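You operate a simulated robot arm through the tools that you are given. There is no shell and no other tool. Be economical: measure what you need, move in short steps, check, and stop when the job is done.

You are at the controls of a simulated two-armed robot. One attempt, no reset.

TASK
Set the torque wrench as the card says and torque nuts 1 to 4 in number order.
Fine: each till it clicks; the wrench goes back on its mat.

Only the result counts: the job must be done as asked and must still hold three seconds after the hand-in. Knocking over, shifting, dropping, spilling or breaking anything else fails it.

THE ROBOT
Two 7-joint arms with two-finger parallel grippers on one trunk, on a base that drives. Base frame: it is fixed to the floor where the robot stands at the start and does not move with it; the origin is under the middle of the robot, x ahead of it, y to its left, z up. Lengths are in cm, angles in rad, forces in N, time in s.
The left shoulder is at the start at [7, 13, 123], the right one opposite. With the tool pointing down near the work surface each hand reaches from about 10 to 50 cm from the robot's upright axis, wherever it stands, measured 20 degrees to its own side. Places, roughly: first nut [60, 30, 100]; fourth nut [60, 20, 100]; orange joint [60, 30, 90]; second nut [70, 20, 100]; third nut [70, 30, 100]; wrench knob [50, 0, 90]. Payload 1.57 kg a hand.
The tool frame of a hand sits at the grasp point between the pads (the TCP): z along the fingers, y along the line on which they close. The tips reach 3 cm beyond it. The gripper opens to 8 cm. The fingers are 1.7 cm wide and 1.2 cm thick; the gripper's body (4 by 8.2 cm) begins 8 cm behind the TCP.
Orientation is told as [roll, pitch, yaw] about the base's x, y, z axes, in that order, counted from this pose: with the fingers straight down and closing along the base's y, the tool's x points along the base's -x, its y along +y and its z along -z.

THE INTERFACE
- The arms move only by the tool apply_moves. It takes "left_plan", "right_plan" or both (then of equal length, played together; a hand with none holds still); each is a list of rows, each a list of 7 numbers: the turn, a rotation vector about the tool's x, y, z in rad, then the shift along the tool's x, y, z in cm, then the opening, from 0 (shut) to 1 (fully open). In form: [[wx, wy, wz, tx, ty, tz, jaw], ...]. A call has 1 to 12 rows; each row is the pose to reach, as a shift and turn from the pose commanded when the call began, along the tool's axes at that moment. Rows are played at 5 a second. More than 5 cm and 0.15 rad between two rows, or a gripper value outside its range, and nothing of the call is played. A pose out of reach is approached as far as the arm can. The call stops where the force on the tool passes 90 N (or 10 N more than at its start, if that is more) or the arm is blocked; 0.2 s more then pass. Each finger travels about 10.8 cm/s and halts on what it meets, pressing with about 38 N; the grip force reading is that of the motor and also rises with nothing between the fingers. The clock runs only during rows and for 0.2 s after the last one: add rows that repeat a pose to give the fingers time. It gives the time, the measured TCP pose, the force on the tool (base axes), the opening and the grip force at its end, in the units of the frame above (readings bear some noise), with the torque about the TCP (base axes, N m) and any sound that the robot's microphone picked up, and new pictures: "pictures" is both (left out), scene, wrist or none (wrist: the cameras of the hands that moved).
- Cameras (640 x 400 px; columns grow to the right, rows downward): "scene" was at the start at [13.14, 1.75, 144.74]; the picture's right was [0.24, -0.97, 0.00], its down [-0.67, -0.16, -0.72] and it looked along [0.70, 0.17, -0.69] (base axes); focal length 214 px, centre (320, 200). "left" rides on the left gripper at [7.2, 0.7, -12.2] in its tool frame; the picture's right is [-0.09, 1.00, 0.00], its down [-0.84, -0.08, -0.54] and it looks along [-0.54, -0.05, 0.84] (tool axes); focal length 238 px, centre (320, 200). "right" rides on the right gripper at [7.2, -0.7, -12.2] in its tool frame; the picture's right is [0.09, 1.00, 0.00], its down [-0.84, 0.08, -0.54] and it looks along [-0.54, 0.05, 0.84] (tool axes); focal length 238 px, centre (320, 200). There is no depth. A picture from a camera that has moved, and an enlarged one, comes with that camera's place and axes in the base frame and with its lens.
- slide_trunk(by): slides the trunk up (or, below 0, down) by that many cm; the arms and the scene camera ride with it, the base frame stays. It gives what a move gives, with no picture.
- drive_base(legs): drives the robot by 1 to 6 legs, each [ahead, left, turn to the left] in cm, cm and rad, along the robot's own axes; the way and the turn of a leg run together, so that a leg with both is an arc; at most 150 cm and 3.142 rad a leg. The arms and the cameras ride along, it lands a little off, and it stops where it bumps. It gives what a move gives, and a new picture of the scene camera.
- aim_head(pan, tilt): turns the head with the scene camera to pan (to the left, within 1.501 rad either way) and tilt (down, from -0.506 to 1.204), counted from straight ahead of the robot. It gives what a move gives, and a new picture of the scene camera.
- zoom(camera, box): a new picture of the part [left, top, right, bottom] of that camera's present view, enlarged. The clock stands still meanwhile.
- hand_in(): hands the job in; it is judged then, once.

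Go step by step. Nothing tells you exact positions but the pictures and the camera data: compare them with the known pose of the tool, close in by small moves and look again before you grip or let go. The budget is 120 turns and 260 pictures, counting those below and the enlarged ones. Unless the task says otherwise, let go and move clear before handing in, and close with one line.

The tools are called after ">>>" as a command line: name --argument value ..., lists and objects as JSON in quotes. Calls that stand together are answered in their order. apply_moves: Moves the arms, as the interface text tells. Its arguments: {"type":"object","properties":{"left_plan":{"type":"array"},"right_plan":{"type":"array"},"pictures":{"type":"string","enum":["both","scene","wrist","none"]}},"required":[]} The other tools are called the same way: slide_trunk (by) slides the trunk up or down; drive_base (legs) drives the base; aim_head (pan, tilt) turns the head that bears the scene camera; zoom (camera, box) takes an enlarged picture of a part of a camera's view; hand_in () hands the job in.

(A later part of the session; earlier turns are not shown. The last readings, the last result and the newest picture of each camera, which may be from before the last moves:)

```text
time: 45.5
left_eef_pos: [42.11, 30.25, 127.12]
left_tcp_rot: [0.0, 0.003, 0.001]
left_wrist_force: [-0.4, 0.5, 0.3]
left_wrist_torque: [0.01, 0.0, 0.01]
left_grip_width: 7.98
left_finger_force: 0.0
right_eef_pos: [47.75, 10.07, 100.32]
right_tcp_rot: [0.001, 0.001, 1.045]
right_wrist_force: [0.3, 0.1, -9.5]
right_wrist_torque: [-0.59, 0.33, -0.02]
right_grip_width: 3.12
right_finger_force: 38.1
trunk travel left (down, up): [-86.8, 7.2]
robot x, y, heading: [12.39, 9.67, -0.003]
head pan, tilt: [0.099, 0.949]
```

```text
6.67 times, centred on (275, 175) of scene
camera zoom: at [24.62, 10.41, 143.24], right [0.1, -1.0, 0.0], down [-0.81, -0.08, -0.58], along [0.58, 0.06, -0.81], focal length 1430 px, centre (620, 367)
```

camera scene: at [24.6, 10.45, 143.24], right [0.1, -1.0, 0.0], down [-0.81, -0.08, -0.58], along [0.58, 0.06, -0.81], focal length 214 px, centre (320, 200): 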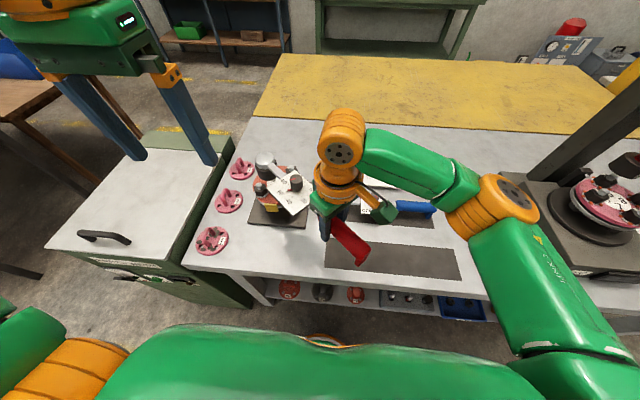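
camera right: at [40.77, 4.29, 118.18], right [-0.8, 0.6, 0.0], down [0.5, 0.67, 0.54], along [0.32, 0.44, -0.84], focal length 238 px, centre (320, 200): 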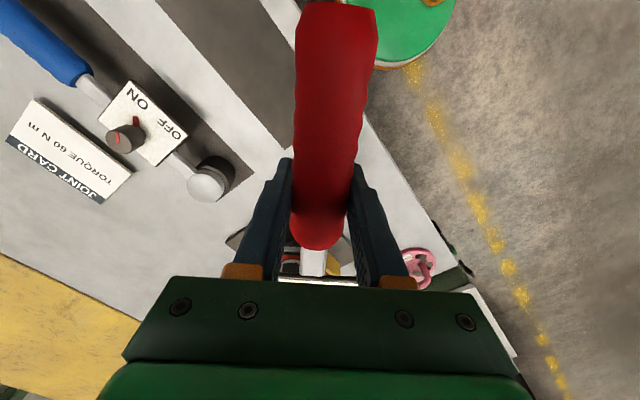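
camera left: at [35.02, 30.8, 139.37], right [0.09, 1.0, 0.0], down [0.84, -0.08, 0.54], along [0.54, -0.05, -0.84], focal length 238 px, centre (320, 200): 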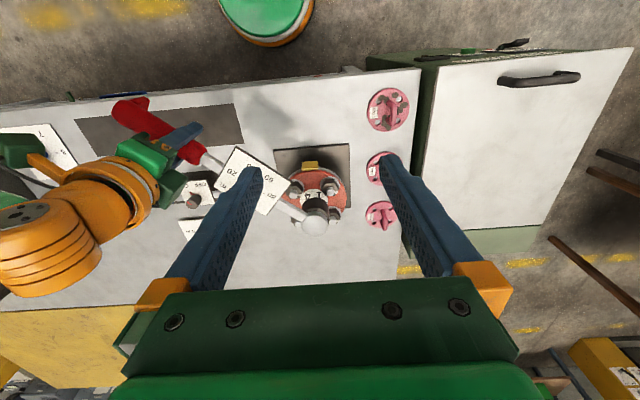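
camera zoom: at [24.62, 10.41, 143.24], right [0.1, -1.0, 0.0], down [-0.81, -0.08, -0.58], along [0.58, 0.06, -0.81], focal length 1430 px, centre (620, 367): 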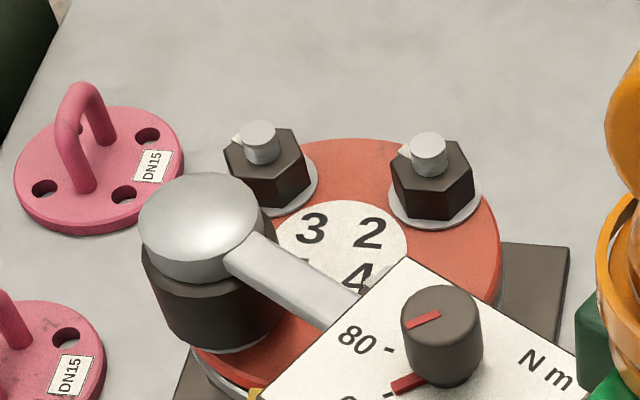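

It goes lower without contact – it is around the nut now. I keep lowering until it seats.

>>> apply_moves --right_plan '[[0, 0, 0, 0, 0, 0.3, 0], [0, 0, 0, 0, 0, 0.6, 0], [0, 0, 0, 0, 0, 0.8, 0], [0, 0, 0, 0, 0, 0.8, 0]]' --pictures "none"

>>> zoom --camera "scene" --box '[235, 145, 315, 205]'

```text
time: 46.5
left_eef_pos: [42.15, 30.25, 127.24]
left_tcp_rot: [0.0, 0.002, 0.001]
left_wrist_force: [0.2, -0.5, -0.4]
left_wrist_torque: [0.02, 0.04, 0.02]
left_grip_width: 8.01
left_finger_force: 0.1
right_eef_pos: [47.7, 10.11, 99.62]
right_tcp_rot: [0.0, 0.0, 1.044]
right_wrist_force: [0.1, 0.7, -10.0]
right_wrist_torque: [-0.63, 0.35, -0.02]
right_grip_width: 3.1
right_finger_force: 38.4
trunk travel left (down, up): [-86.8, 7.2]
robot x, y, heading: [12.02, 10.02, 0.002]
head pan, tilt: [0.099, 0.949]
```

```text
6.67 times, centred on (275, 175) of scene
camera zoom: at [24.62, 10.42, 143.24], right [0.1, -1.0, 0.0], down [-0.81, -0.08, -0.58], along [0.58, 0.06, -0.81], focal length 1430 px, centre (620, 367)
```

zoom: 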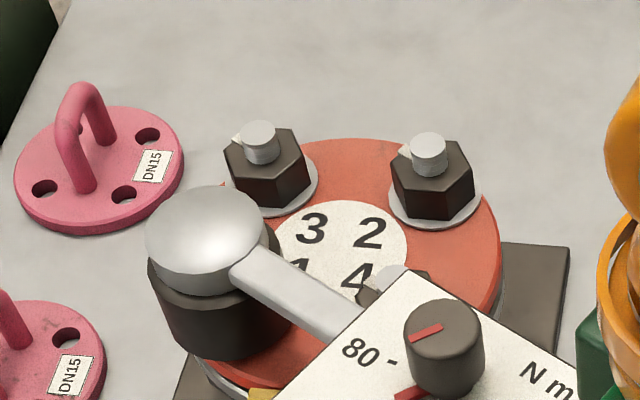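

Deep on the nut without side load. Now a short clockwise test swing.

>>> apply_moves --right_plan '[[0, 0, 0.04, -0.02, 0.93, 0.2, 0], [0, 0, 0.08, -0.07, 1.86, 0.2, 0], [0, 0, 0.12, -0.17, 2.79, 0.2, 0], [0, 0, 0.16, -0.3, 3.71, 0.2, 0], [0, 0, 0.2, -0.46, 4.63, 0.2, 0]]' --pictures "none"

>>> zoom --camera "left" --box '[268, 150, 388, 240]'

```text
time: 47.7
left_eef_pos: [42.04, 30.46, 127.23]
left_tcp_rot: [-0.003, 0.002, -0.001]
left_wrist_force: [0.2, -0.2, -0.7]
left_wrist_torque: [-0.03, 0.02, -0.02]
left_grip_width: 8.0
left_finger_force: 0.0
right_eef_pos: [43.92, 12.96, 99.43]
right_tcp_rot: [-0.001, -0.001, 0.845]
right_wrist_force: [0.5, 0.3, -9.5]
right_wrist_torque: [-0.56, 0.44, 0.31]
right_grip_width: 3.11
right_finger_force: 38.1
trunk travel left (down, up): [-86.8, 7.2]
robot x, y, heading: [11.93, 9.66, 0.002]
head pan, tilt: [0.099, 0.949]
```

```text
4.44 times, centred on (328, 195) of left
camera zoom: at [34.99, 30.86, 139.38], right [0.09, 1.0, 0.0], down [0.84, -0.08, 0.54], along [0.54, -0.05, -0.84], focal length 1059 px, centre (284, 222)
```

zoom: 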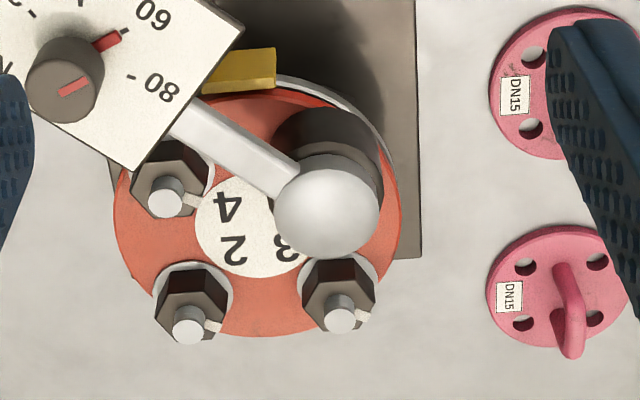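

A small axial torque has appeared – engaged. I continue.

>>> apply_moves --right_plan '[[0, 0, 0.04, -0.02, 0.93, 0, 0], [0, 0, 0.08, -0.07, 1.86, 0, 0], [0, 0, 0.12, -0.17, 2.79, 0, 0], [0, 0, 0.16, -0.3, 3.71, 0, 0], [0, 0, 0.2, -0.46, 4.63, 0, 0]]' --pictures "none"

>>> zoom --camera "left" --box '[268, 150, 388, 240]'

```text
time: 48.9
left_eef_pos: [41.97, 30.33, 127.12]
left_tcp_rot: [-0.002, 0.003, 0.001]
left_wrist_force: [0.2, 0.4, -0.9]
left_wrist_torque: [0.0, 0.0, -0.04]
left_grip_width: 7.98
left_finger_force: 0.0
right_eef_pos: [40.64, 16.22, 99.4]
right_tcp_rot: [0.002, 0.0, 0.647]
right_wrist_force: [0.3, 0.3, -9.1]
right_wrist_torque: [-0.42, 0.55, 0.61]
right_grip_width: 3.11
right_finger_force: 37.9
trunk travel left (down, up): [-86.8, 7.2]
robot x, y, heading: [12.05, 10.15, 0.007]
head pan, tilt: [0.099, 0.949]
```

```text
4.44 times, centred on (328, 195) of left
camera zoom: at [34.97, 30.88, 139.38], right [0.09, 1.0, 0.0], down [0.84, -0.08, 0.54], along [0.54, -0.05, -0.84], focal length 1059 px, centre (284, 222)
```

zoom: 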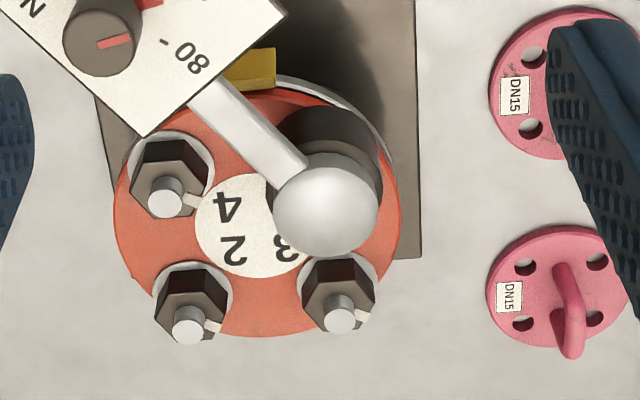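

Torque grows linearly – the nut is being tightened. I continue, with the left hand moved aside.

>>> apply_moves --right_plan '[[0, 0, 0.04, -0.02, 0.93, 0, 0], [0, 0, 0.08, -0.07, 1.86, 0, 0], [0, 0, 0.12, -0.17, 2.79, 0, 0], [0, 0, 0.16, -0.3, 3.71, 0, 0], [0, 0, 0.2, -0.46, 4.63, 0, 0]]' --left_plan '[[0, 0, 0, 0, 1.5, 0, 1], [0, 0, 0, 0, 3, 0, 1], [0, 0, 0, 0, 4.5, 0, 1], [0, 0, 0, 0, 6, 0, 1], [0, 0, 0, 0, 8, 0, 1]]' --pictures "none"

```text
time: 50.1
left_eef_pos: [41.96, 38.38, 127.38]
left_tcp_rot: [-0.001, 0.003, 0.0]
left_wrist_force: [-0.2, 1.6, -0.4]
left_wrist_torque: [-0.01, 0.0, -0.03]
left_grip_width: 8.0
left_finger_force: 0.1
right_eef_pos: [38.18, 20.29, 99.49]
right_tcp_rot: [0.0, 0.0, 0.446]
right_wrist_force: [-1.0, -0.3, -9.3]
right_wrist_torque: [-0.34, 0.6, 0.75]
right_grip_width: 3.12
right_finger_force: 37.6
trunk travel left (down, up): [-86.8, 7.2]
robot x, y, heading: [11.84, 9.95, 0.004]
head pan, tilt: [0.099, 0.949]
```

Still no click; a bit further.

>>> apply_moves --right_plan '[[0, 0, 0.03, -0.01, 0.7, 0, 0], [0, 0, 0.06, -0.04, 1.4, 0, 0], [0, 0, 0.09, -0.09, 2.1, 0, 0], [0, 0, 0.12, -0.17, 2.79, 0, 0]]' --pictures "none"

>>> zoom --camera "left" --box '[200, 120, 360, 240]'

```text
time: 51.1
left_eef_pos: [42.0, 38.33, 127.32]
left_tcp_rot: [-0.002, 0.001, 0.001]
left_wrist_force: [0.2, -0.1, 0.1]
left_wrist_torque: [0.0, 0.01, -0.01]
left_grip_width: 8.0
left_finger_force: 0.0
right_eef_pos: [37.17, 22.81, 99.39]
right_tcp_rot: [0.001, 0.001, 0.323]
right_wrist_force: [-0.2, 0.1, -8.7]
right_wrist_torque: [-0.28, 0.66, 0.93]
right_grip_width: 3.12
right_finger_force: 38.4
trunk travel left (down, up): [-86.8, 7.2]
robot x, y, heading: [12.09, 9.78, -0.001]
head pan, tilt: [0.099, 0.949]
```

```text
3.33 times, centred on (280, 180) of left
camera zoom: at [34.96, 38.85, 139.55], right [0.09, 1.0, 0.0], down [0.84, -0.08, 0.54], along [0.54, -0.05, -0.84], focal length 794 px, centre (453, 267)
```

zoom: 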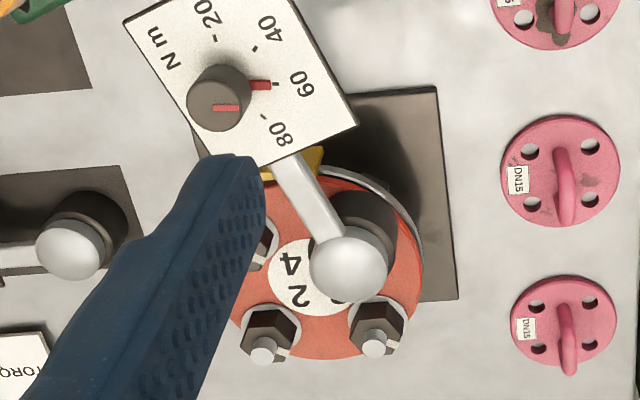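

Still climbing (0.93). One more small increment near the reach limit.

>>> apply_moves --right_plan '[[0, 0, 0.03, -0.01, 0.7, 0, 0], [0, 0, 0.06, -0.04, 1.4, 0, 0], [0, 0, 0.09, -0.09, 2.1, 0, 0]]' --pictures "none"

```text
time: 51.9
left_eef_pos: [42.12, 38.52, 127.3]
left_tcp_rot: [-0.004, 0.001, 0.001]
left_wrist_force: [0.4, -0.5, -1.0]
left_wrist_torque: [0.01, 0.0, 0.01]
left_grip_width: 7.99
left_finger_force: 0.1
right_eef_pos: [37.39, 22.97, 99.31]
right_tcp_rot: [-0.003, 0.003, 0.232]
right_wrist_force: [0.1, 6.0, -11.1]
right_wrist_torque: [-0.22, 0.82, 1.52]
right_grip_width: 3.24
right_finger_force: 37.8
right hand out of reach, approached as far as the arm can: row 1, 2, 3
trunk travel left (down, up): [-86.8, 7.2]
robot x, y, heading: [11.53, 9.81, -0.001]
head pan, tilt: [0.099, 0.949]
```

Reach limit again. I lift straight off, check that nut 1 has turned, and swing back to re-engage for another stroke.

>>> apply_moves --right_plan '[[0, 0, 0, 0, -0.5, -1.5, 0], [0, 0, -0.03, -0.01, -0.7, -3, 0], [0, 0, -0.06, -0.04, -1.4, -4.5, 0], [0, 0, -0.1, -0.12, -2.33, -5.5, 0], [0, 0, -0.2, -0.46, -4.63, -5.5, 0], [0, 0, -0.32, -1.18, -7.33, -5.5, 0], [0, 0, -0.44, -2.23, -9.92, -5.5, 0], [0, 0, -0.56, -3.55, -12.38, -5.5, 0], [0, 0, -0.68, -5.18, -14.65, -5.5, 0], [0, 0, -0.8, -7.07, -16.71, -5.5, 0], [0, 0, -0.92, -9.19, -18.53, -5.5, 0], [0, 0, -0.92, -9.19, -18.53, -5.5, 0]]' --left_plan '[[0, 0, 0, 0, 0, 0, 1], [0, 0, 0, 0, 0, 0, 1], [0, 0, 0, 0, 0, 0, 1], [0, 0, 0, 0, 0, 0, 1], [0, 0, 0, 0, -1, 0, 1], [0, 0, 0, 0, -2, 0, 1], [0, 0, 0, 0, -3.5, 0, 1], [0, 0, 0, 0, -5, 0, 1], [0, 0, 0, 0, -6, 0, 1], [0, 0, 0, 0, -7, 0, 1], [0, 0, 0, 0, -8, 0, 1], [0, 0, 0, 0, -8, 0, 1]]' --pictures "none"

>>> zoom --camera "left" --box '[268, 150, 388, 240]'

>>> zoom --camera "scene" --box '[235, 145, 315, 205]'

```text
time: 54.5
left_eef_pos: [42.32, 30.39, 127.18]
left_tcp_rot: [-0.001, 0.002, 0.001]
left_wrist_force: [-0.2, -0.5, 0.5]
left_wrist_torque: [0.0, -0.01, -0.02]
left_grip_width: 8.01
left_finger_force: 0.0
right_eef_pos: [50.58, 6.95, 104.71]
right_tcp_rot: [0.0, 0.0, 1.156]
right_wrist_force: [-0.1, -0.3, -9.0]
right_wrist_torque: [-0.66, 0.25, 0.0]
right_grip_width: 3.1
right_finger_force: 37.9
trunk travel left (down, up): [-86.8, 7.2]
robot x, y, heading: [11.8, 9.8, -0.003]
head pan, tilt: [0.099, 0.949]
```

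```text
4.44 times, centred on (328, 195) of left
camera zoom: at [35.12, 30.86, 139.42], right [0.09, 1.0, 0.0], down [0.84, -0.08, 0.54], along [0.54, -0.05, -0.84], focal length 1059 px, centre (284, 222)
```

zoom: 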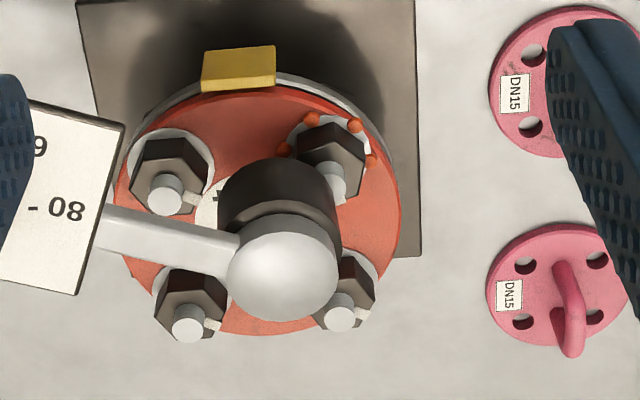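

```text
6.67 times, centred on (275, 175) of scene
camera zoom: at [24.63, 10.42, 143.24], right [0.1, -1.0, 0.0], down [-0.81, -0.08, -0.58], along [0.58, 0.06, -0.81], focal length 1430 px, centre (620, 367)
```

zoom: 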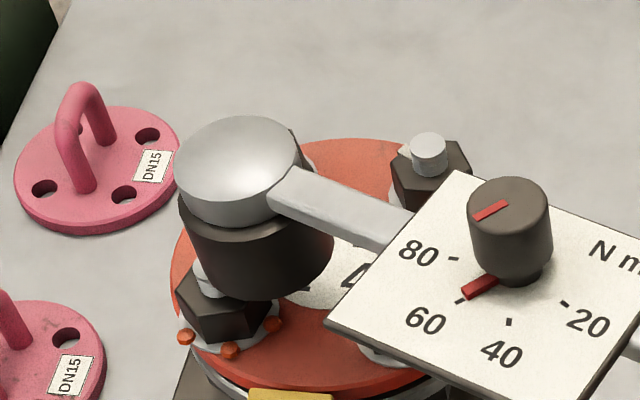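

Nut 1 turned, and small orange blobs appeared around its washer. No click was heard, so I take a closer look first.

>>> zoom --camera "left" --box '[310, 165, 358, 201]'

>>> zoom --camera "scene" --box '[245, 170, 285, 200]'

```text
11.11 times, centred on (334, 183) of left
camera zoom: at [35.12, 30.86, 139.42], right [0.09, 1.0, 0.0], down [0.84, -0.08, 0.54], along [0.54, -0.05, -0.84], focal length 2648 px, centre (164, 389)
```

zoom: 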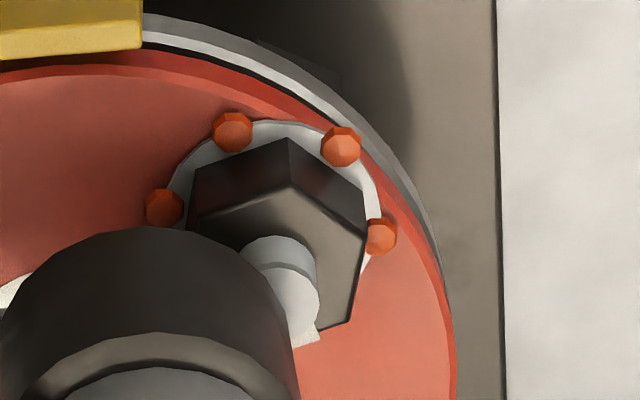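

```text
13.33 times, centred on (265, 185) of scene
camera zoom: at [24.63, 10.42, 143.24], right [0.1, -1.0, 0.0], down [-0.81, -0.08, -0.58], along [0.58, 0.06, -0.81], focal length 2860 px, centre (1053, 400)
```

zoom: 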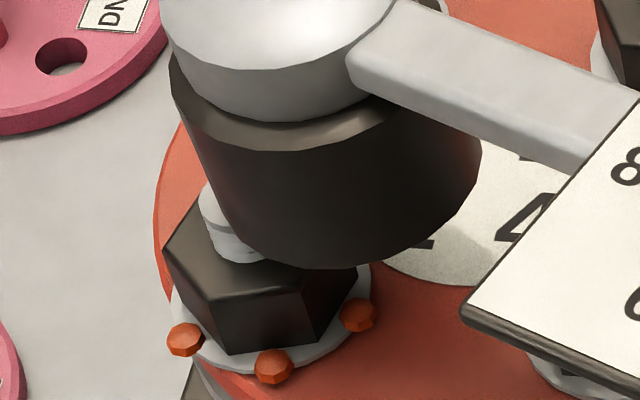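

Beads squeezed out under the washer like a tension indicator, yet no click was reported. I re-engage nut 1 at the next hex alignment and test gently for the click.

>>> apply_moves --right_plan '[[0, 0, -0.07, -1, -1.45, 0, 0], [0, 0, -0.141, -1.96, -2.89, 0, 0], [0, 0, -0.141, -1.96, -2.89, 0, 0], [0, 0, -0.141, -1.96, -2.89, 1, 0], [0, 0, -0.141, -1.96, -2.89, 1, 0]]' --pictures "none"

>>> zoom --camera "left" --box '[288, 160, 368, 220]'

>>> zoom --camera "scene" --box '[235, 145, 315, 205]'

```text
time: 55.7
left_eef_pos: [42.49, 30.38, 127.18]
left_tcp_rot: [0.001, 0.002, 0.001]
left_wrist_force: [0.1, 0.2, -0.8]
left_wrist_torque: [0.0, 0.0, 0.01]
left_grip_width: 7.99
left_finger_force: 0.1
right_eef_pos: [53.93, 7.54, 103.71]
right_tcp_rot: [0.001, -0.003, 1.295]
right_wrist_force: [0.4, -0.4, -10.2]
right_wrist_torque: [-0.7, 0.19, -0.01]
right_grip_width: 3.11
right_finger_force: 38.1
trunk travel left (down, up): [-86.8, 7.2]
robot x, y, heading: [11.94, 10.01, -0.001]
head pan, tilt: [0.099, 0.949]
```

```text
6.67 times, centred on (328, 190) of left
camera zoom: at [35.19, 30.87, 139.41], right [0.09, 1.0, 0.0], down [0.84, -0.08, 0.54], along [0.54, -0.05, -0.84], focal length 1589 px, centre (267, 267)
```

zoom: 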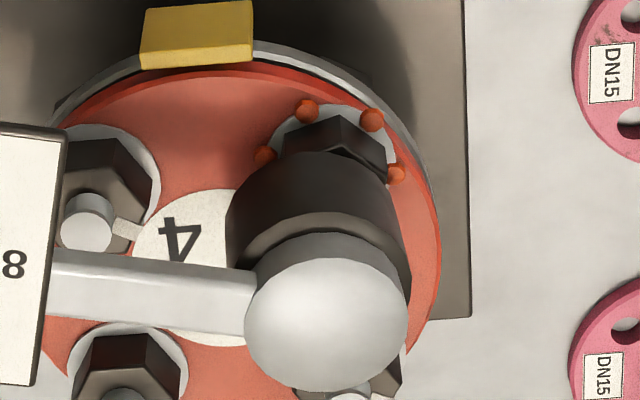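

```text
6.67 times, centred on (275, 175) of scene
camera zoom: at [24.7, 10.42, 143.23], right [0.1, -1.0, 0.0], down [-0.81, -0.08, -0.58], along [0.58, 0.06, -0.81], focal length 1430 px, centre (620, 367)
```

zoom: 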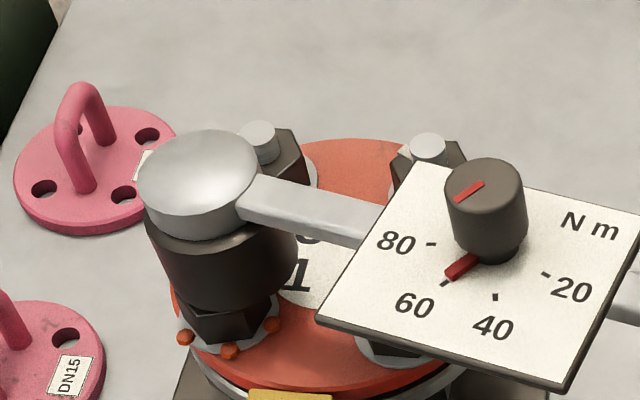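

The socket looks slightly tilted/offset now. I check the wrench in the right wrist view.

>>> zoom --camera "right" --box '[0, 0, 640, 400]'

```text
1.00 times, centred on (320, 200) of right (not enlarged: the box is as wide or as high as the picture)
camera zoom: at [52.67, 0.41, 115.91], right [-0.98, 0.18, 0.0], down [0.15, 0.83, 0.54], along [0.1, 0.53, -0.84], focal length 238 px, centre (320, 200)
```

zoom: 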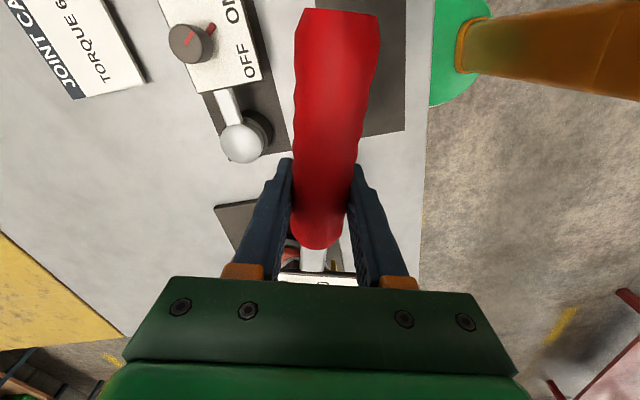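

Estimated needed correction is about +0.25 cm in x. I descend carefully.

>>> apply_moves --right_plan '[[0, 0, 0, -0.02, -0.25, 0.8, 0], [0, 0, 0, -0.02, -0.25, 1.6, 0], [0, 0, 0, -0.02, -0.25, 2.4, 0], [0, 0, 0, -0.02, -0.25, 3.0, 0], [0, 0, 0, -0.02, -0.25, 3.0, 0]]' --pictures "none"

>>> zoom --camera "left" --box '[288, 160, 368, 220]'

>>> zoom --camera "scene" --box '[235, 145, 315, 205]'

```text
time: 56.9
left_eef_pos: [42.13, 30.15, 127.4]
left_tcp_rot: [0.003, 0.001, 0.0]
left_wrist_force: [0.2, 0.7, 0.6]
left_wrist_torque: [-0.02, 0.02, 0.02]
left_grip_width: 8.0
left_finger_force: 0.1
right_eef_pos: [54.23, 7.2, 100.86]
right_tcp_rot: [0.001, -0.004, 1.298]
right_wrist_force: [-1.5, -2.9, -0.6]
right_wrist_torque: [0.99, -0.07, 0.09]
right_grip_width: 3.14
right_finger_force: 38.1
trunk travel left (down, up): [-86.8, 7.2]
robot x, y, heading: [11.85, 9.94, -0.002]
head pan, tilt: [0.099, 0.949]
```

```text
6.67 times, centred on (328, 190) of left
camera zoom: at [34.88, 30.61, 139.5], right [0.09, 1.0, 0.0], down [0.84, -0.08, 0.54], along [0.54, -0.05, -0.84], focal length 1589 px, centre (267, 267)
```

zoom: 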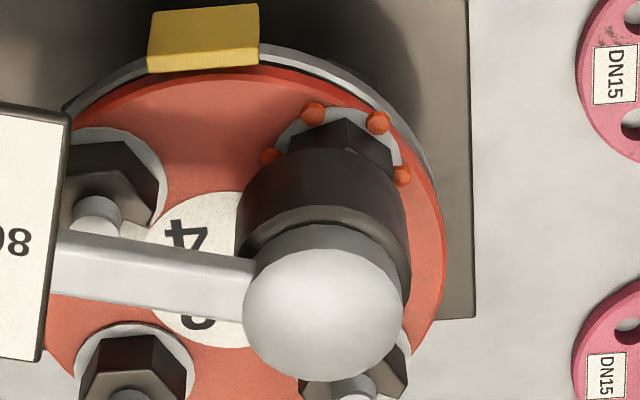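

```text
6.67 times, centred on (275, 175) of scene
camera zoom: at [24.38, 10.15, 143.26], right [0.1, -1.0, 0.0], down [-0.81, -0.08, -0.58], along [0.58, 0.06, -0.81], focal length 1430 px, centre (620, 367)
```

zoom: 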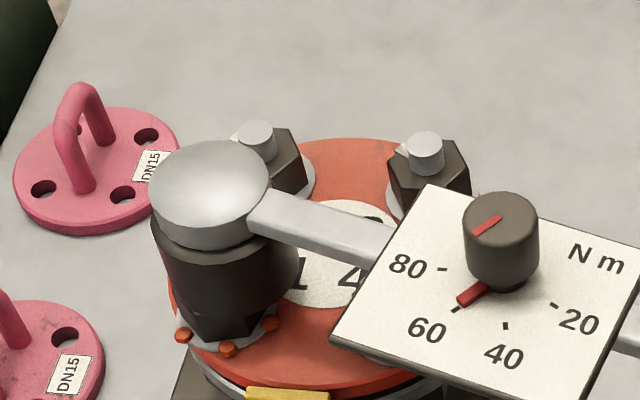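

Both views agree: the socket rests on the stud top, offset about 0.55 cm toward −y. I raise, correct, and descend again.

>>> apply_moves --right_plan '[[0, 0, 0, 0, 0, -1, 0], [0, 0, 0, 0, 0, -2.2, 0], [0, 0, 0, -0.53, 0.15, -2.2, 0], [0, 0, 0, -0.53, 0.15, -1.2, 0], [0, 0, 0, -0.53, 0.15, -0.4, 0], [0, 0, 0, -0.53, 0.15, 0.2, 0], [0, 0, 0, -0.53, 0.15, 0.2, 0]]' --pictures "none"

>>> zoom --camera "left" --box '[288, 160, 368, 220]'

>>> zoom --camera "scene" --box '[235, 145, 315, 205]'

```text
time: 58.5
left_eef_pos: [42.12, 30.19, 127.26]
left_tcp_rot: [0.002, 0.0, 0.001]
left_wrist_force: [0.2, -0.3, -0.4]
left_wrist_torque: [0.01, 0.03, -0.01]
left_grip_width: 7.99
left_finger_force: 0.1
right_eef_pos: [54.13, 7.98, 100.62]
right_tcp_rot: [-0.001, -0.005, 1.298]
right_wrist_force: [1.5, 0.2, -0.3]
right_wrist_torque: [1.32, -0.34, -0.31]
right_grip_width: 3.13
right_finger_force: 38.0
trunk travel left (down, up): [-86.8, 7.2]
robot x, y, heading: [12.07, 9.72, 0.003]
head pan, tilt: [0.099, 0.949]
```

```text
6.67 times, centred on (328, 190) of left
camera zoom: at [34.96, 30.74, 139.48], right [0.09, 1.0, 0.0], down [0.84, -0.08, 0.54], along [0.54, -0.05, -0.84], focal length 1589 px, centre (267, 267)
```

zoom: 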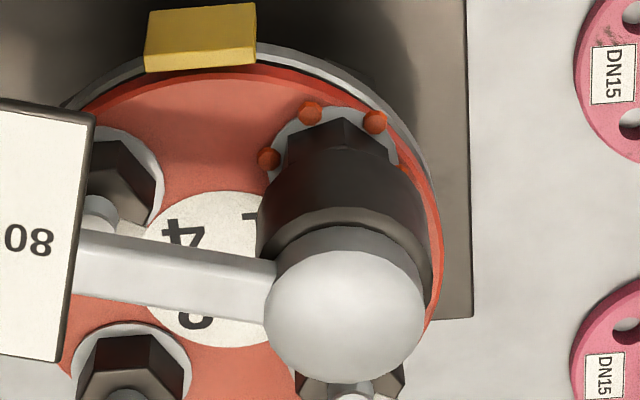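

```text
6.67 times, centred on (275, 175) of scene
camera zoom: at [24.47, 10.29, 143.27], right [0.1, -1.0, 0.0], down [-0.81, -0.08, -0.58], along [0.58, 0.06, -0.81], focal length 1430 px, centre (620, 367)
```

zoom: 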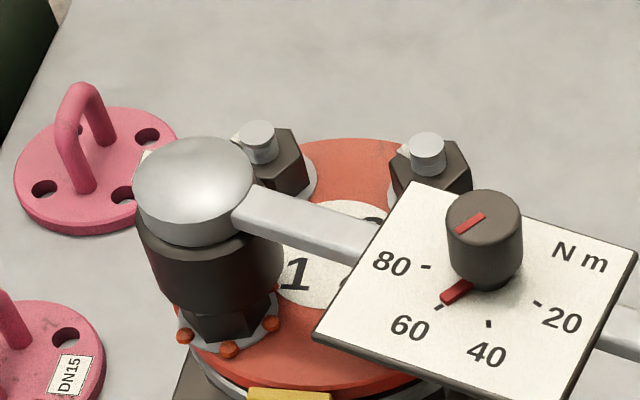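

The bar is resting on nut 4's stud at this angle, not the socket. I lift off and plan to use angles that pass clear, moving the robot back a little for a longer stroke.

>>> apply_moves --right_plan '[[0, 0, 0, 0, 0, -1.5, 0], [0, 0, 0, 0, 0, -3, 0], [0, 0, 0, 0, 0, -5, 0], [0, 0, 0, 0, 0, -7, 0], [0, 0, 0, 0, 0, -7, 0]]' --pictures "none"

>>> drive_base --legs '[[-7, 0, 0]]'

>>> zoom --camera "right" --box '[0, 0, 640, 400]'

>>> zoom --camera "left" --box '[240, 130, 400, 250]'

```text
time: 59.7
left_eef_pos: [42.26, 30.27, 127.13]
left_tcp_rot: [-0.001, 0.001, -0.001]
left_wrist_force: [0.5, -0.2, -0.5]
left_wrist_torque: [0.02, -0.03, -0.01]
left_grip_width: 8.01
left_finger_force: 0.0
right_eef_pos: [54.23, 7.96, 107.6]
right_tcp_rot: [0.002, -0.002, 1.297]
right_wrist_force: [-0.2, 0.2, -8.7]
right_wrist_torque: [-0.67, 0.21, 0.03]
right_grip_width: 3.13
right_finger_force: 38.3
trunk travel left (down, up): [-86.8, 7.2]
robot x, y, heading: [11.87, 9.85, 0.002]
head pan, tilt: [0.099, 0.949]
```

```text
time: 60.7
left_eef_pos: [36.48, 30.37, 126.91]
left_tcp_rot: [0.001, 0.01, 0.0]
left_wrist_force: [1.1, -0.2, -0.2]
left_wrist_torque: [-0.02, 0.08, 0.0]
left_grip_width: 7.98
left_finger_force: 0.0
right_eef_pos: [48.28, 7.91, 107.18]
right_tcp_rot: [0.011, 0.002, 1.294]
right_wrist_force: [1.0, 0.2, -10.7]
right_wrist_torque: [-0.72, 0.27, -0.05]
right_grip_width: 3.09
right_finger_force: 38.3
trunk travel left (down, up): [-86.8, 7.2]
robot x, y, heading: [5.04, 9.68, -0.003]
head pan, tilt: [0.099, 0.949]
camera scene: at [19.01, 10.41, 143.12], right [0.1, -1.0, 0.0], down [-0.82, -0.08, -0.57], along [0.57, 0.06, -0.82], focal length 214 px, centre (320, 200)
```

scene: 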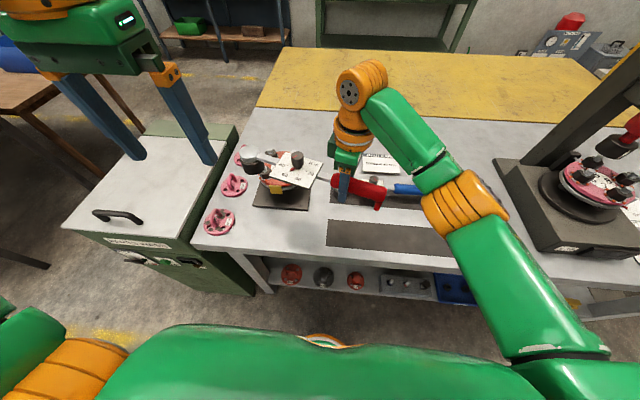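

```text
1.00 times, centred on (320, 200) of right (not enlarged: the box is as wide or as high as the picture)
camera zoom: at [47.14, 0.78, 119.5], right [-0.98, 0.18, 0.01], down [0.16, 0.83, 0.54], along [0.09, 0.53, -0.84], focal length 238 px, centre (320, 200)
```

zoom: 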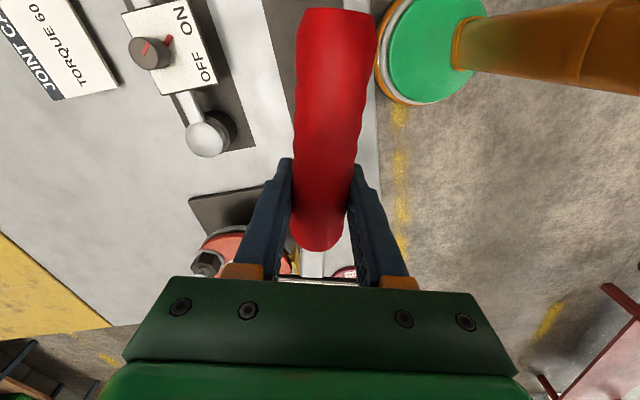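

```text
3.33 times, centred on (320, 190) of left
camera zoom: at [29.49, 30.84, 139.2], right [0.09, 1.0, 0.0], down [0.84, -0.08, 0.53], along [0.53, -0.05, -0.85], focal length 794 px, centre (320, 233)
```

zoom: 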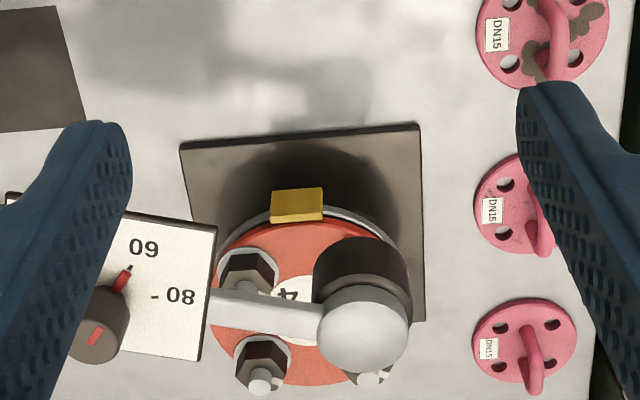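

Now I swing to a wrench angle of ~0.85 rad over nut 1, still high.

>>> apply_moves --right_plan '[[0, 0, 0.1, -0.8, 0.9, 0, 0], [0, 0, 0.2, -1.6, 1.8, 0, 0], [0, 0, 0.3, -2.4, 2.7, 0, 0], [0, 0, 0.4, -3.2, 3.6, 0, 0], [0, 0, 0.5, -3.8, 4.5, 0, 0], [0, 0, 0.5, -3.8, 4.5, 1.2, 0], [0, 0, 0.5, -3.8, 4.5, 1.2, 0]]' --pictures "none"

>>> zoom --camera "left" --box '[270, 160, 390, 250]'

>>> zoom --camera "scene" --box '[230, 130, 326, 202]'

```text
time: 62.3
left_eef_pos: [35.44, 30.36, 127.22]
left_tcp_rot: [0.001, 0.001, 0.001]
left_wrist_force: [-0.1, 0.1, -0.4]
left_wrist_torque: [-0.02, -0.02, -0.01]
left_grip_width: 8.0
left_finger_force: 0.0
right_eef_pos: [44.22, 12.68, 106.43]
right_tcp_rot: [0.001, -0.002, 0.793]
right_wrist_force: [0.8, 0.8, -9.1]
right_wrist_torque: [-0.53, 0.5, 0.0]
right_grip_width: 3.11
right_finger_force: 37.8
trunk travel left (down, up): [-86.8, 7.2]
robot x, y, heading: [5.28, 10.31, -0.005]
head pan, tilt: [0.099, 0.949]
```

```text
4.44 times, centred on (330, 205) of left
camera zoom: at [28.34, 30.83, 139.42], right [0.09, 1.0, 0.0], down [0.84, -0.08, 0.54], along [0.54, -0.05, -0.84], focal length 1059 px, centre (276, 178)
```

zoom: 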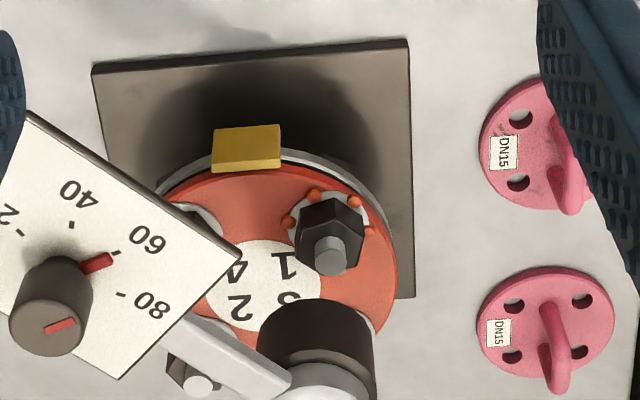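

```text
5.56 times, centred on (278, 166) of scene
camera zoom: at [17.83, 10.4, 143.24], right [0.1, -1.0, 0.0], down [-0.81, -0.08, -0.58], along [0.58, 0.06, -0.81], focal length 1192 px, centre (553, 389)
```

zoom: 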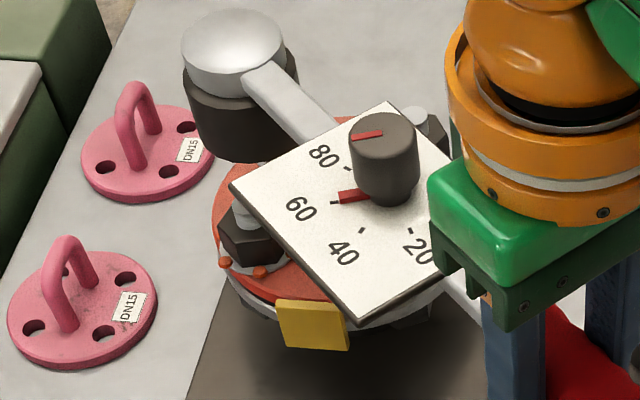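

Nut 1 axis from engaged poses is [59.4, 30.2]; with ~0.045 rad slip in the grip, I correct by (-0.4, +0.2) and lower to just above the stud.

>>> apply_moves --right_plan '[[0, 0, 0, 0.14, 0.42, 1, 0], [0, 0, 0, 0.14, 0.42, 2, 0], [0, 0, 0, 0.14, 0.42, 3, 0], [0, 0, 0, 0.14, 0.42, 3, 0]]' --pictures "none"

>>> zoom --camera "left" --box '[290, 180, 370, 240]'

>>> zoom --camera "scene" --box '[230, 130, 310, 190]'

```text
time: 63.3
left_eef_pos: [35.4, 30.43, 127.22]
left_tcp_rot: [0.0, 0.003, 0.001]
left_wrist_force: [0.0, 0.1, 0.3]
left_wrist_torque: [0.0, 0.02, 0.01]
left_grip_width: 7.98
left_finger_force: 0.0
right_eef_pos: [43.58, 12.99, 103.47]
right_tcp_rot: [0.003, 0.0, 0.794]
right_wrist_force: [-0.2, 0.1, -8.9]
right_wrist_torque: [-0.56, 0.51, 0.0]
right_grip_width: 3.15
right_finger_force: 38.0
trunk travel left (down, up): [-86.8, 7.2]
robot x, y, heading: [5.76, 10.09, -0.001]
head pan, tilt: [0.099, 0.949]
```

```text
6.67 times, centred on (330, 210) of left
camera zoom: at [28.37, 30.86, 139.41], right [0.09, 1.0, 0.0], down [0.84, -0.08, 0.54], along [0.54, -0.05, -0.84], focal length 1589 px, centre (253, 133)
```

zoom: 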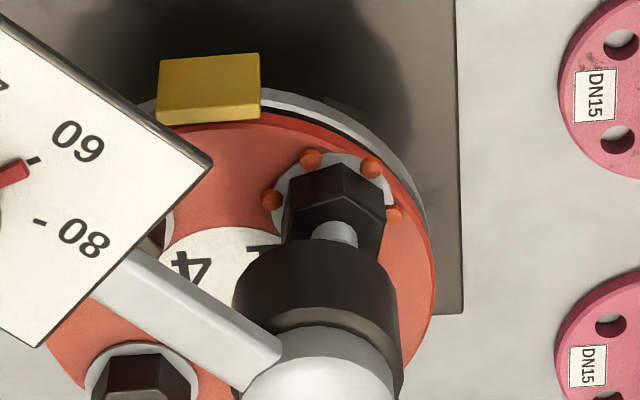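

```text
6.67 times, centred on (270, 160) of scene
camera zoom: at [17.86, 10.43, 143.24], right [0.1, -1.0, 0.0], down [-0.81, -0.08, -0.58], along [0.58, 0.06, -0.81], focal length 1430 px, centre (653, 467)
```

zoom: 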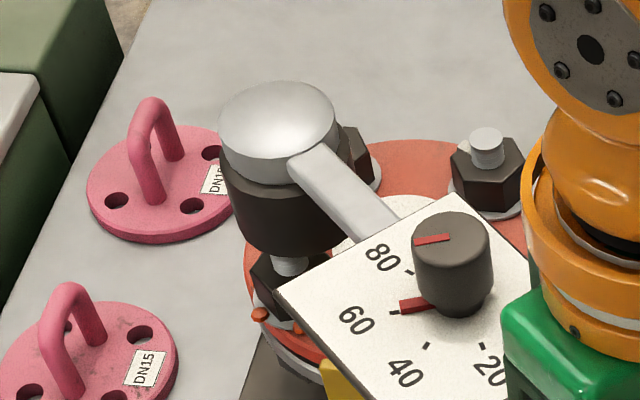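

Both views agree: the socket needs +0.55 cm in y and the head is pitched up about 1.3 cm (0.055 rad). I correct both.

>>> apply_moves --right_plan '[[0, 0.03, 0, -0.2, 0.2, 0, 0], [0, 0.055, 0, -0.39, 0.39, 0, 0], [0, 0.055, 0, -0.39, 0.39, 0, 0]]' --pictures "none"

>>> zoom --camera "left" --box '[290, 180, 370, 240]'

>>> zoom --camera "scene" --box '[230, 130, 310, 190]'

```text
time: 64.1
left_eef_pos: [35.55, 30.35, 127.18]
left_tcp_rot: [-0.001, 0.002, 0.0]
left_wrist_force: [-0.7, -0.4, 0.3]
left_wrist_torque: [0.0, -0.02, 0.03]
left_grip_width: 7.97
left_finger_force: 0.1
right_eef_pos: [43.71, 13.59, 103.33]
right_tcp_rot: [0.003, 0.055, 0.794]
right_wrist_force: [-0.1, -0.3, -9.4]
right_wrist_torque: [-0.51, 0.45, -0.02]
right_grip_width: 3.13
right_finger_force: 37.2
trunk travel left (down, up): [-86.8, 7.2]
robot x, y, heading: [4.81, 10.14, 0.0]
head pan, tilt: [0.099, 0.949]
```

```text
6.67 times, centred on (330, 210) of left
camera zoom: at [28.37, 30.84, 139.41], right [0.09, 1.0, 0.0], down [0.84, -0.08, 0.54], along [0.54, -0.05, -0.84], focal length 1589 px, centre (253, 133)
```

zoom: 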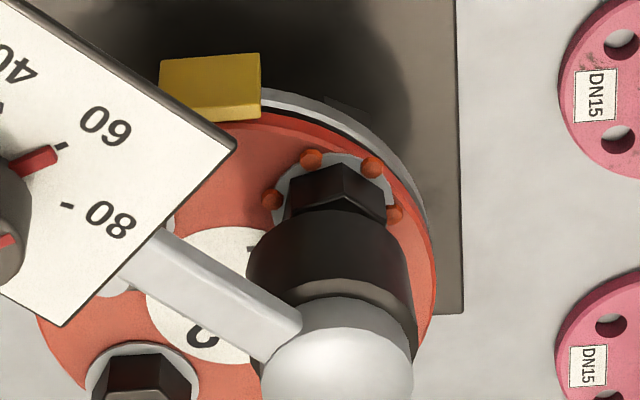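

```text
6.67 times, centred on (270, 160) of scene
camera zoom: at [17.85, 10.4, 143.24], right [0.1, -1.0, 0.0], down [-0.81, -0.08, -0.58], along [0.58, 0.06, -0.81], focal length 1430 px, centre (653, 467)
```

zoom: 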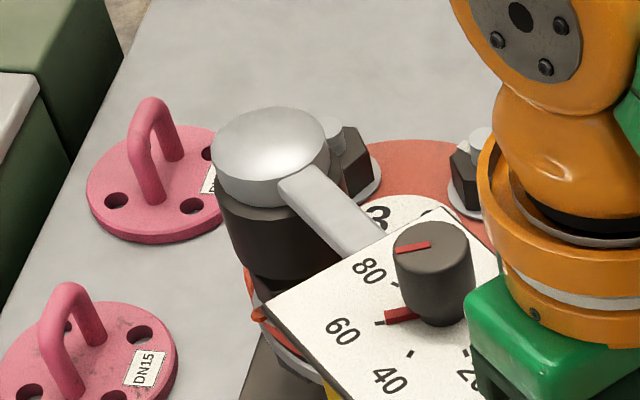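

Aligned now. I descend vertically in steps (compensating for the pitch).

>>> apply_moves --right_plan '[[0, 0, 0, -0.12, 0.05, 0.8, 0], [0, 0, 0, -0.16, 0.05, 1.6, 0], [0, 0, 0, -0.2, 0.05, 2.4, 0], [0, 0, 0, -0.25, 0.05, 3.2, 0], [0, 0, 0, -0.25, 0.05, 3.2, 0]]' --pictures "none"

>>> zoom --camera "left" --box '[290, 180, 370, 240]'

```text
time: 65.3
left_eef_pos: [35.45, 30.34, 127.22]
left_tcp_rot: [0.0, 0.002, -0.002]
left_wrist_force: [-0.4, 0.3, 0.0]
left_wrist_torque: [-0.01, 0.01, -0.02]
left_grip_width: 7.98
left_finger_force: 0.2
right_eef_pos: [43.75, 13.6, 100.24]
right_tcp_rot: [0.002, 0.055, 0.795]
right_wrist_force: [0.3, -0.3, -8.6]
right_wrist_torque: [-0.53, 0.49, -0.03]
right_grip_width: 3.12
right_finger_force: 38.2
trunk travel left (down, up): [-86.8, 7.2]
robot x, y, heading: [5.43, 9.66, -0.003]
head pan, tilt: [0.099, 0.949]
```

```text
6.67 times, centred on (330, 210) of left
camera zoom: at [28.37, 30.86, 139.41], right [0.09, 1.0, 0.0], down [0.84, -0.08, 0.54], along [0.54, -0.05, -0.84], focal length 1589 px, centre (253, 133)
```

zoom: 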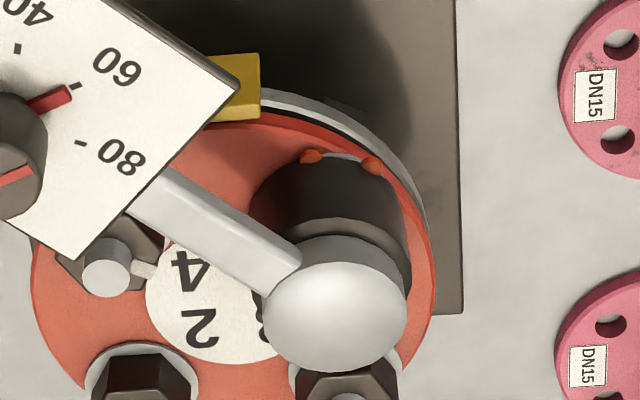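

Nicely over the nut. I lower 0.7 more and swing clockwise 0.3 rad.

>>> apply_moves --right_plan '[[0, 0, 0, -0.04, 0, 0.7, 0], [-0.003, 0, 0.06, -0.05, 1.37, 0.7, 0], [-0.007, 0, 0.12, -0.15, 2.74, 0.7, 0], [-0.01, 0, 0.18, -0.33, 4.1, 0.69, 0], [-0.013, 0, 0.24, -0.59, 5.45, 0.67, 0], [-0.016, 0, 0.3, -0.92, 6.78, 0.65, 0]]' --pictures "none"

>>> zoom --camera "left" --box '[290, 180, 370, 240]'

```text
time: 66.7
left_eef_pos: [35.26, 30.23, 127.21]
left_tcp_rot: [-0.001, 0.0, 0.002]
left_wrist_force: [-0.8, 0.1, 0.0]
left_wrist_torque: [0.01, 0.03, 0.05]
left_grip_width: 8.01
left_finger_force: 0.1
right_eef_pos: [39.44, 18.96, 99.36]
right_tcp_rot: [0.0, 0.054, 0.494]
right_wrist_force: [0.8, 1.1, -6.1]
right_wrist_torque: [0.2, -0.33, 1.35]
right_grip_width: 3.19
right_finger_force: 38.0
trunk travel left (down, up): [-86.8, 7.2]
robot x, y, heading: [4.92, 9.82, -0.002]
head pan, tilt: [0.099, 0.949]
```

```text
6.67 times, centred on (330, 210) of left
camera zoom: at [28.21, 30.9, 139.43], right [0.09, 1.0, 0.0], down [0.84, -0.08, 0.54], along [0.54, -0.05, -0.84], focal length 1589 px, centre (253, 133)
```

zoom: 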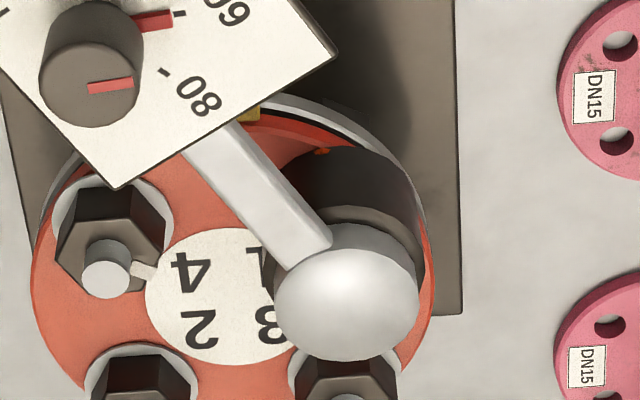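

Torque is up to 1.35 N·m and no click yet. I continue in small steps with the left hand moved away.

>>> apply_moves --right_plan '[[-0.002, 0, 0.03, 0, 0.69, 0, 0], [-0.003, 0, 0.06, -0.01, 1.37, 0, 0], [-0.005, 0, 0.09, -0.05, 2.05, 0, 0], [-0.007, 0, 0.12, -0.11, 2.74, 0, 0]]' --left_plan '[[0, 0, 0, 0, 2, 0, 1], [0, 0, 0, 0, 4, 0, 1], [0, 0, 0, 0, 6, 0, 1], [0, 0, 0, 0, 8, 0, 1]]' --pictures "none"

>>> zoom --camera "left" --box '[210, 130, 370, 250]'

```text
time: 67.7
left_eef_pos: [35.04, 38.76, 127.2]
left_tcp_rot: [-0.003, 0.0, 0.0]
left_wrist_force: [0.4, -0.8, -0.3]
left_wrist_torque: [0.01, 0.0, 0.0]
left_grip_width: 8.0
left_finger_force: 0.1
right_eef_pos: [38.48, 20.5, 99.23]
right_tcp_rot: [-0.002, 0.054, 0.375]
right_wrist_force: [-0.9, 5.7, -3.1]
right_wrist_torque: [0.5, -0.95, 1.37]
right_grip_width: 3.18
right_finger_force: 37.3
right hand out of reach, approached as far as the arm can: row 3, 4
trunk travel left (down, up): [-86.8, 7.2]
robot x, y, heading: [5.51, 9.87, 0.0]
head pan, tilt: [0.099, 0.949]
```

```text
3.33 times, centred on (290, 190) of left
camera zoom: at [27.99, 39.26, 139.37], right [0.09, 1.0, 0.0], down [0.84, -0.08, 0.54], along [0.54, -0.05, -0.84], focal length 794 px, centre (420, 233)
```

zoom: 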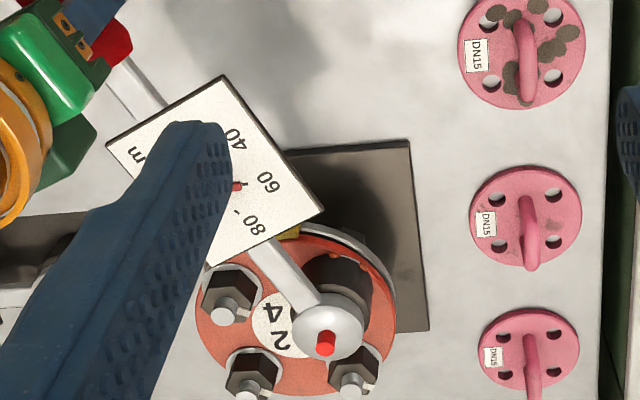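

A red pin popped out on the wrench head – the click indicator: nut 1 is done. I lift straight off.

>>> apply_moves --right_plan '[[0, 0, 0, 0, -0.5, -1, 0], [0, 0, 0, 0, -0.8, -2.5, 0], [0, 0, 0, 0.1, -1, -4.5, 0], [0, 0, 0, 0.2, -1, -6.5, 0], [0, 0, 0, 0.2, -1, -8, 0], [0, 0, 0, 0.2, -1, -8, 0]]'

```text
time: 69.1
left_eef_pos: [35.55, 38.39, 127.15]
left_tcp_rot: [-0.002, 0.003, -0.002]
left_wrist_force: [0.0, -0.1, 0.3]
left_wrist_torque: [0.01, 0.04, -0.01]
left_grip_width: 8.0
left_finger_force: 0.0
right_eef_pos: [39.49, 19.22, 107.05]
right_tcp_rot: [0.001, 0.057, 0.375]
right_wrist_force: [-0.3, -0.7, -9.9]
right_wrist_torque: [-0.3, 0.64, -0.02]
right_grip_width: 3.14
right_finger_force: 38.0
trunk travel left (down, up): [-86.8, 7.2]
robot x, y, heading: [5.67, 9.75, -0.004]
head pan, tilt: [0.099, 0.949]
camera scene: at [17.84, 10.44, 143.24], right [0.1, -1.0, 0.0], down [-0.81, -0.08, -0.58], along [0.58, 0.06, -0.81], focal length 214 px, centre (320, 200)
camera right: at [33.72, 16.22, 119.74], right [-0.45, 0.89, 0.01], down [0.78, 0.39, 0.49], along [0.44, 0.23, -0.87], focal length 238 px, centre (320, 200)
```

scene: 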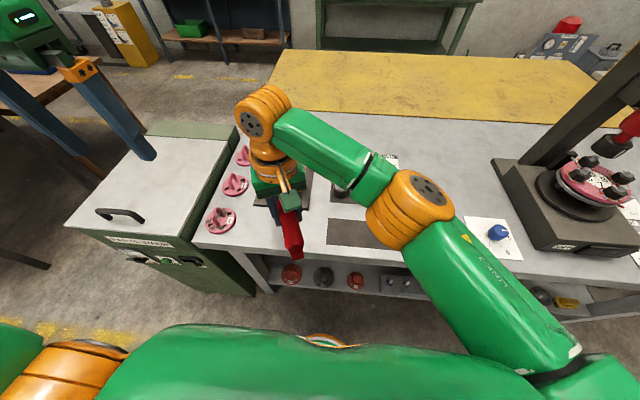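
right: 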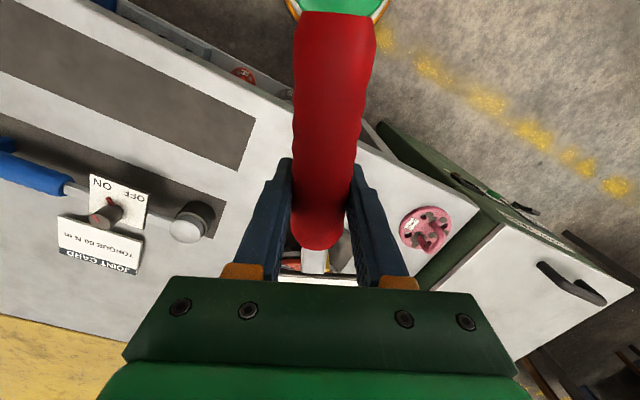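

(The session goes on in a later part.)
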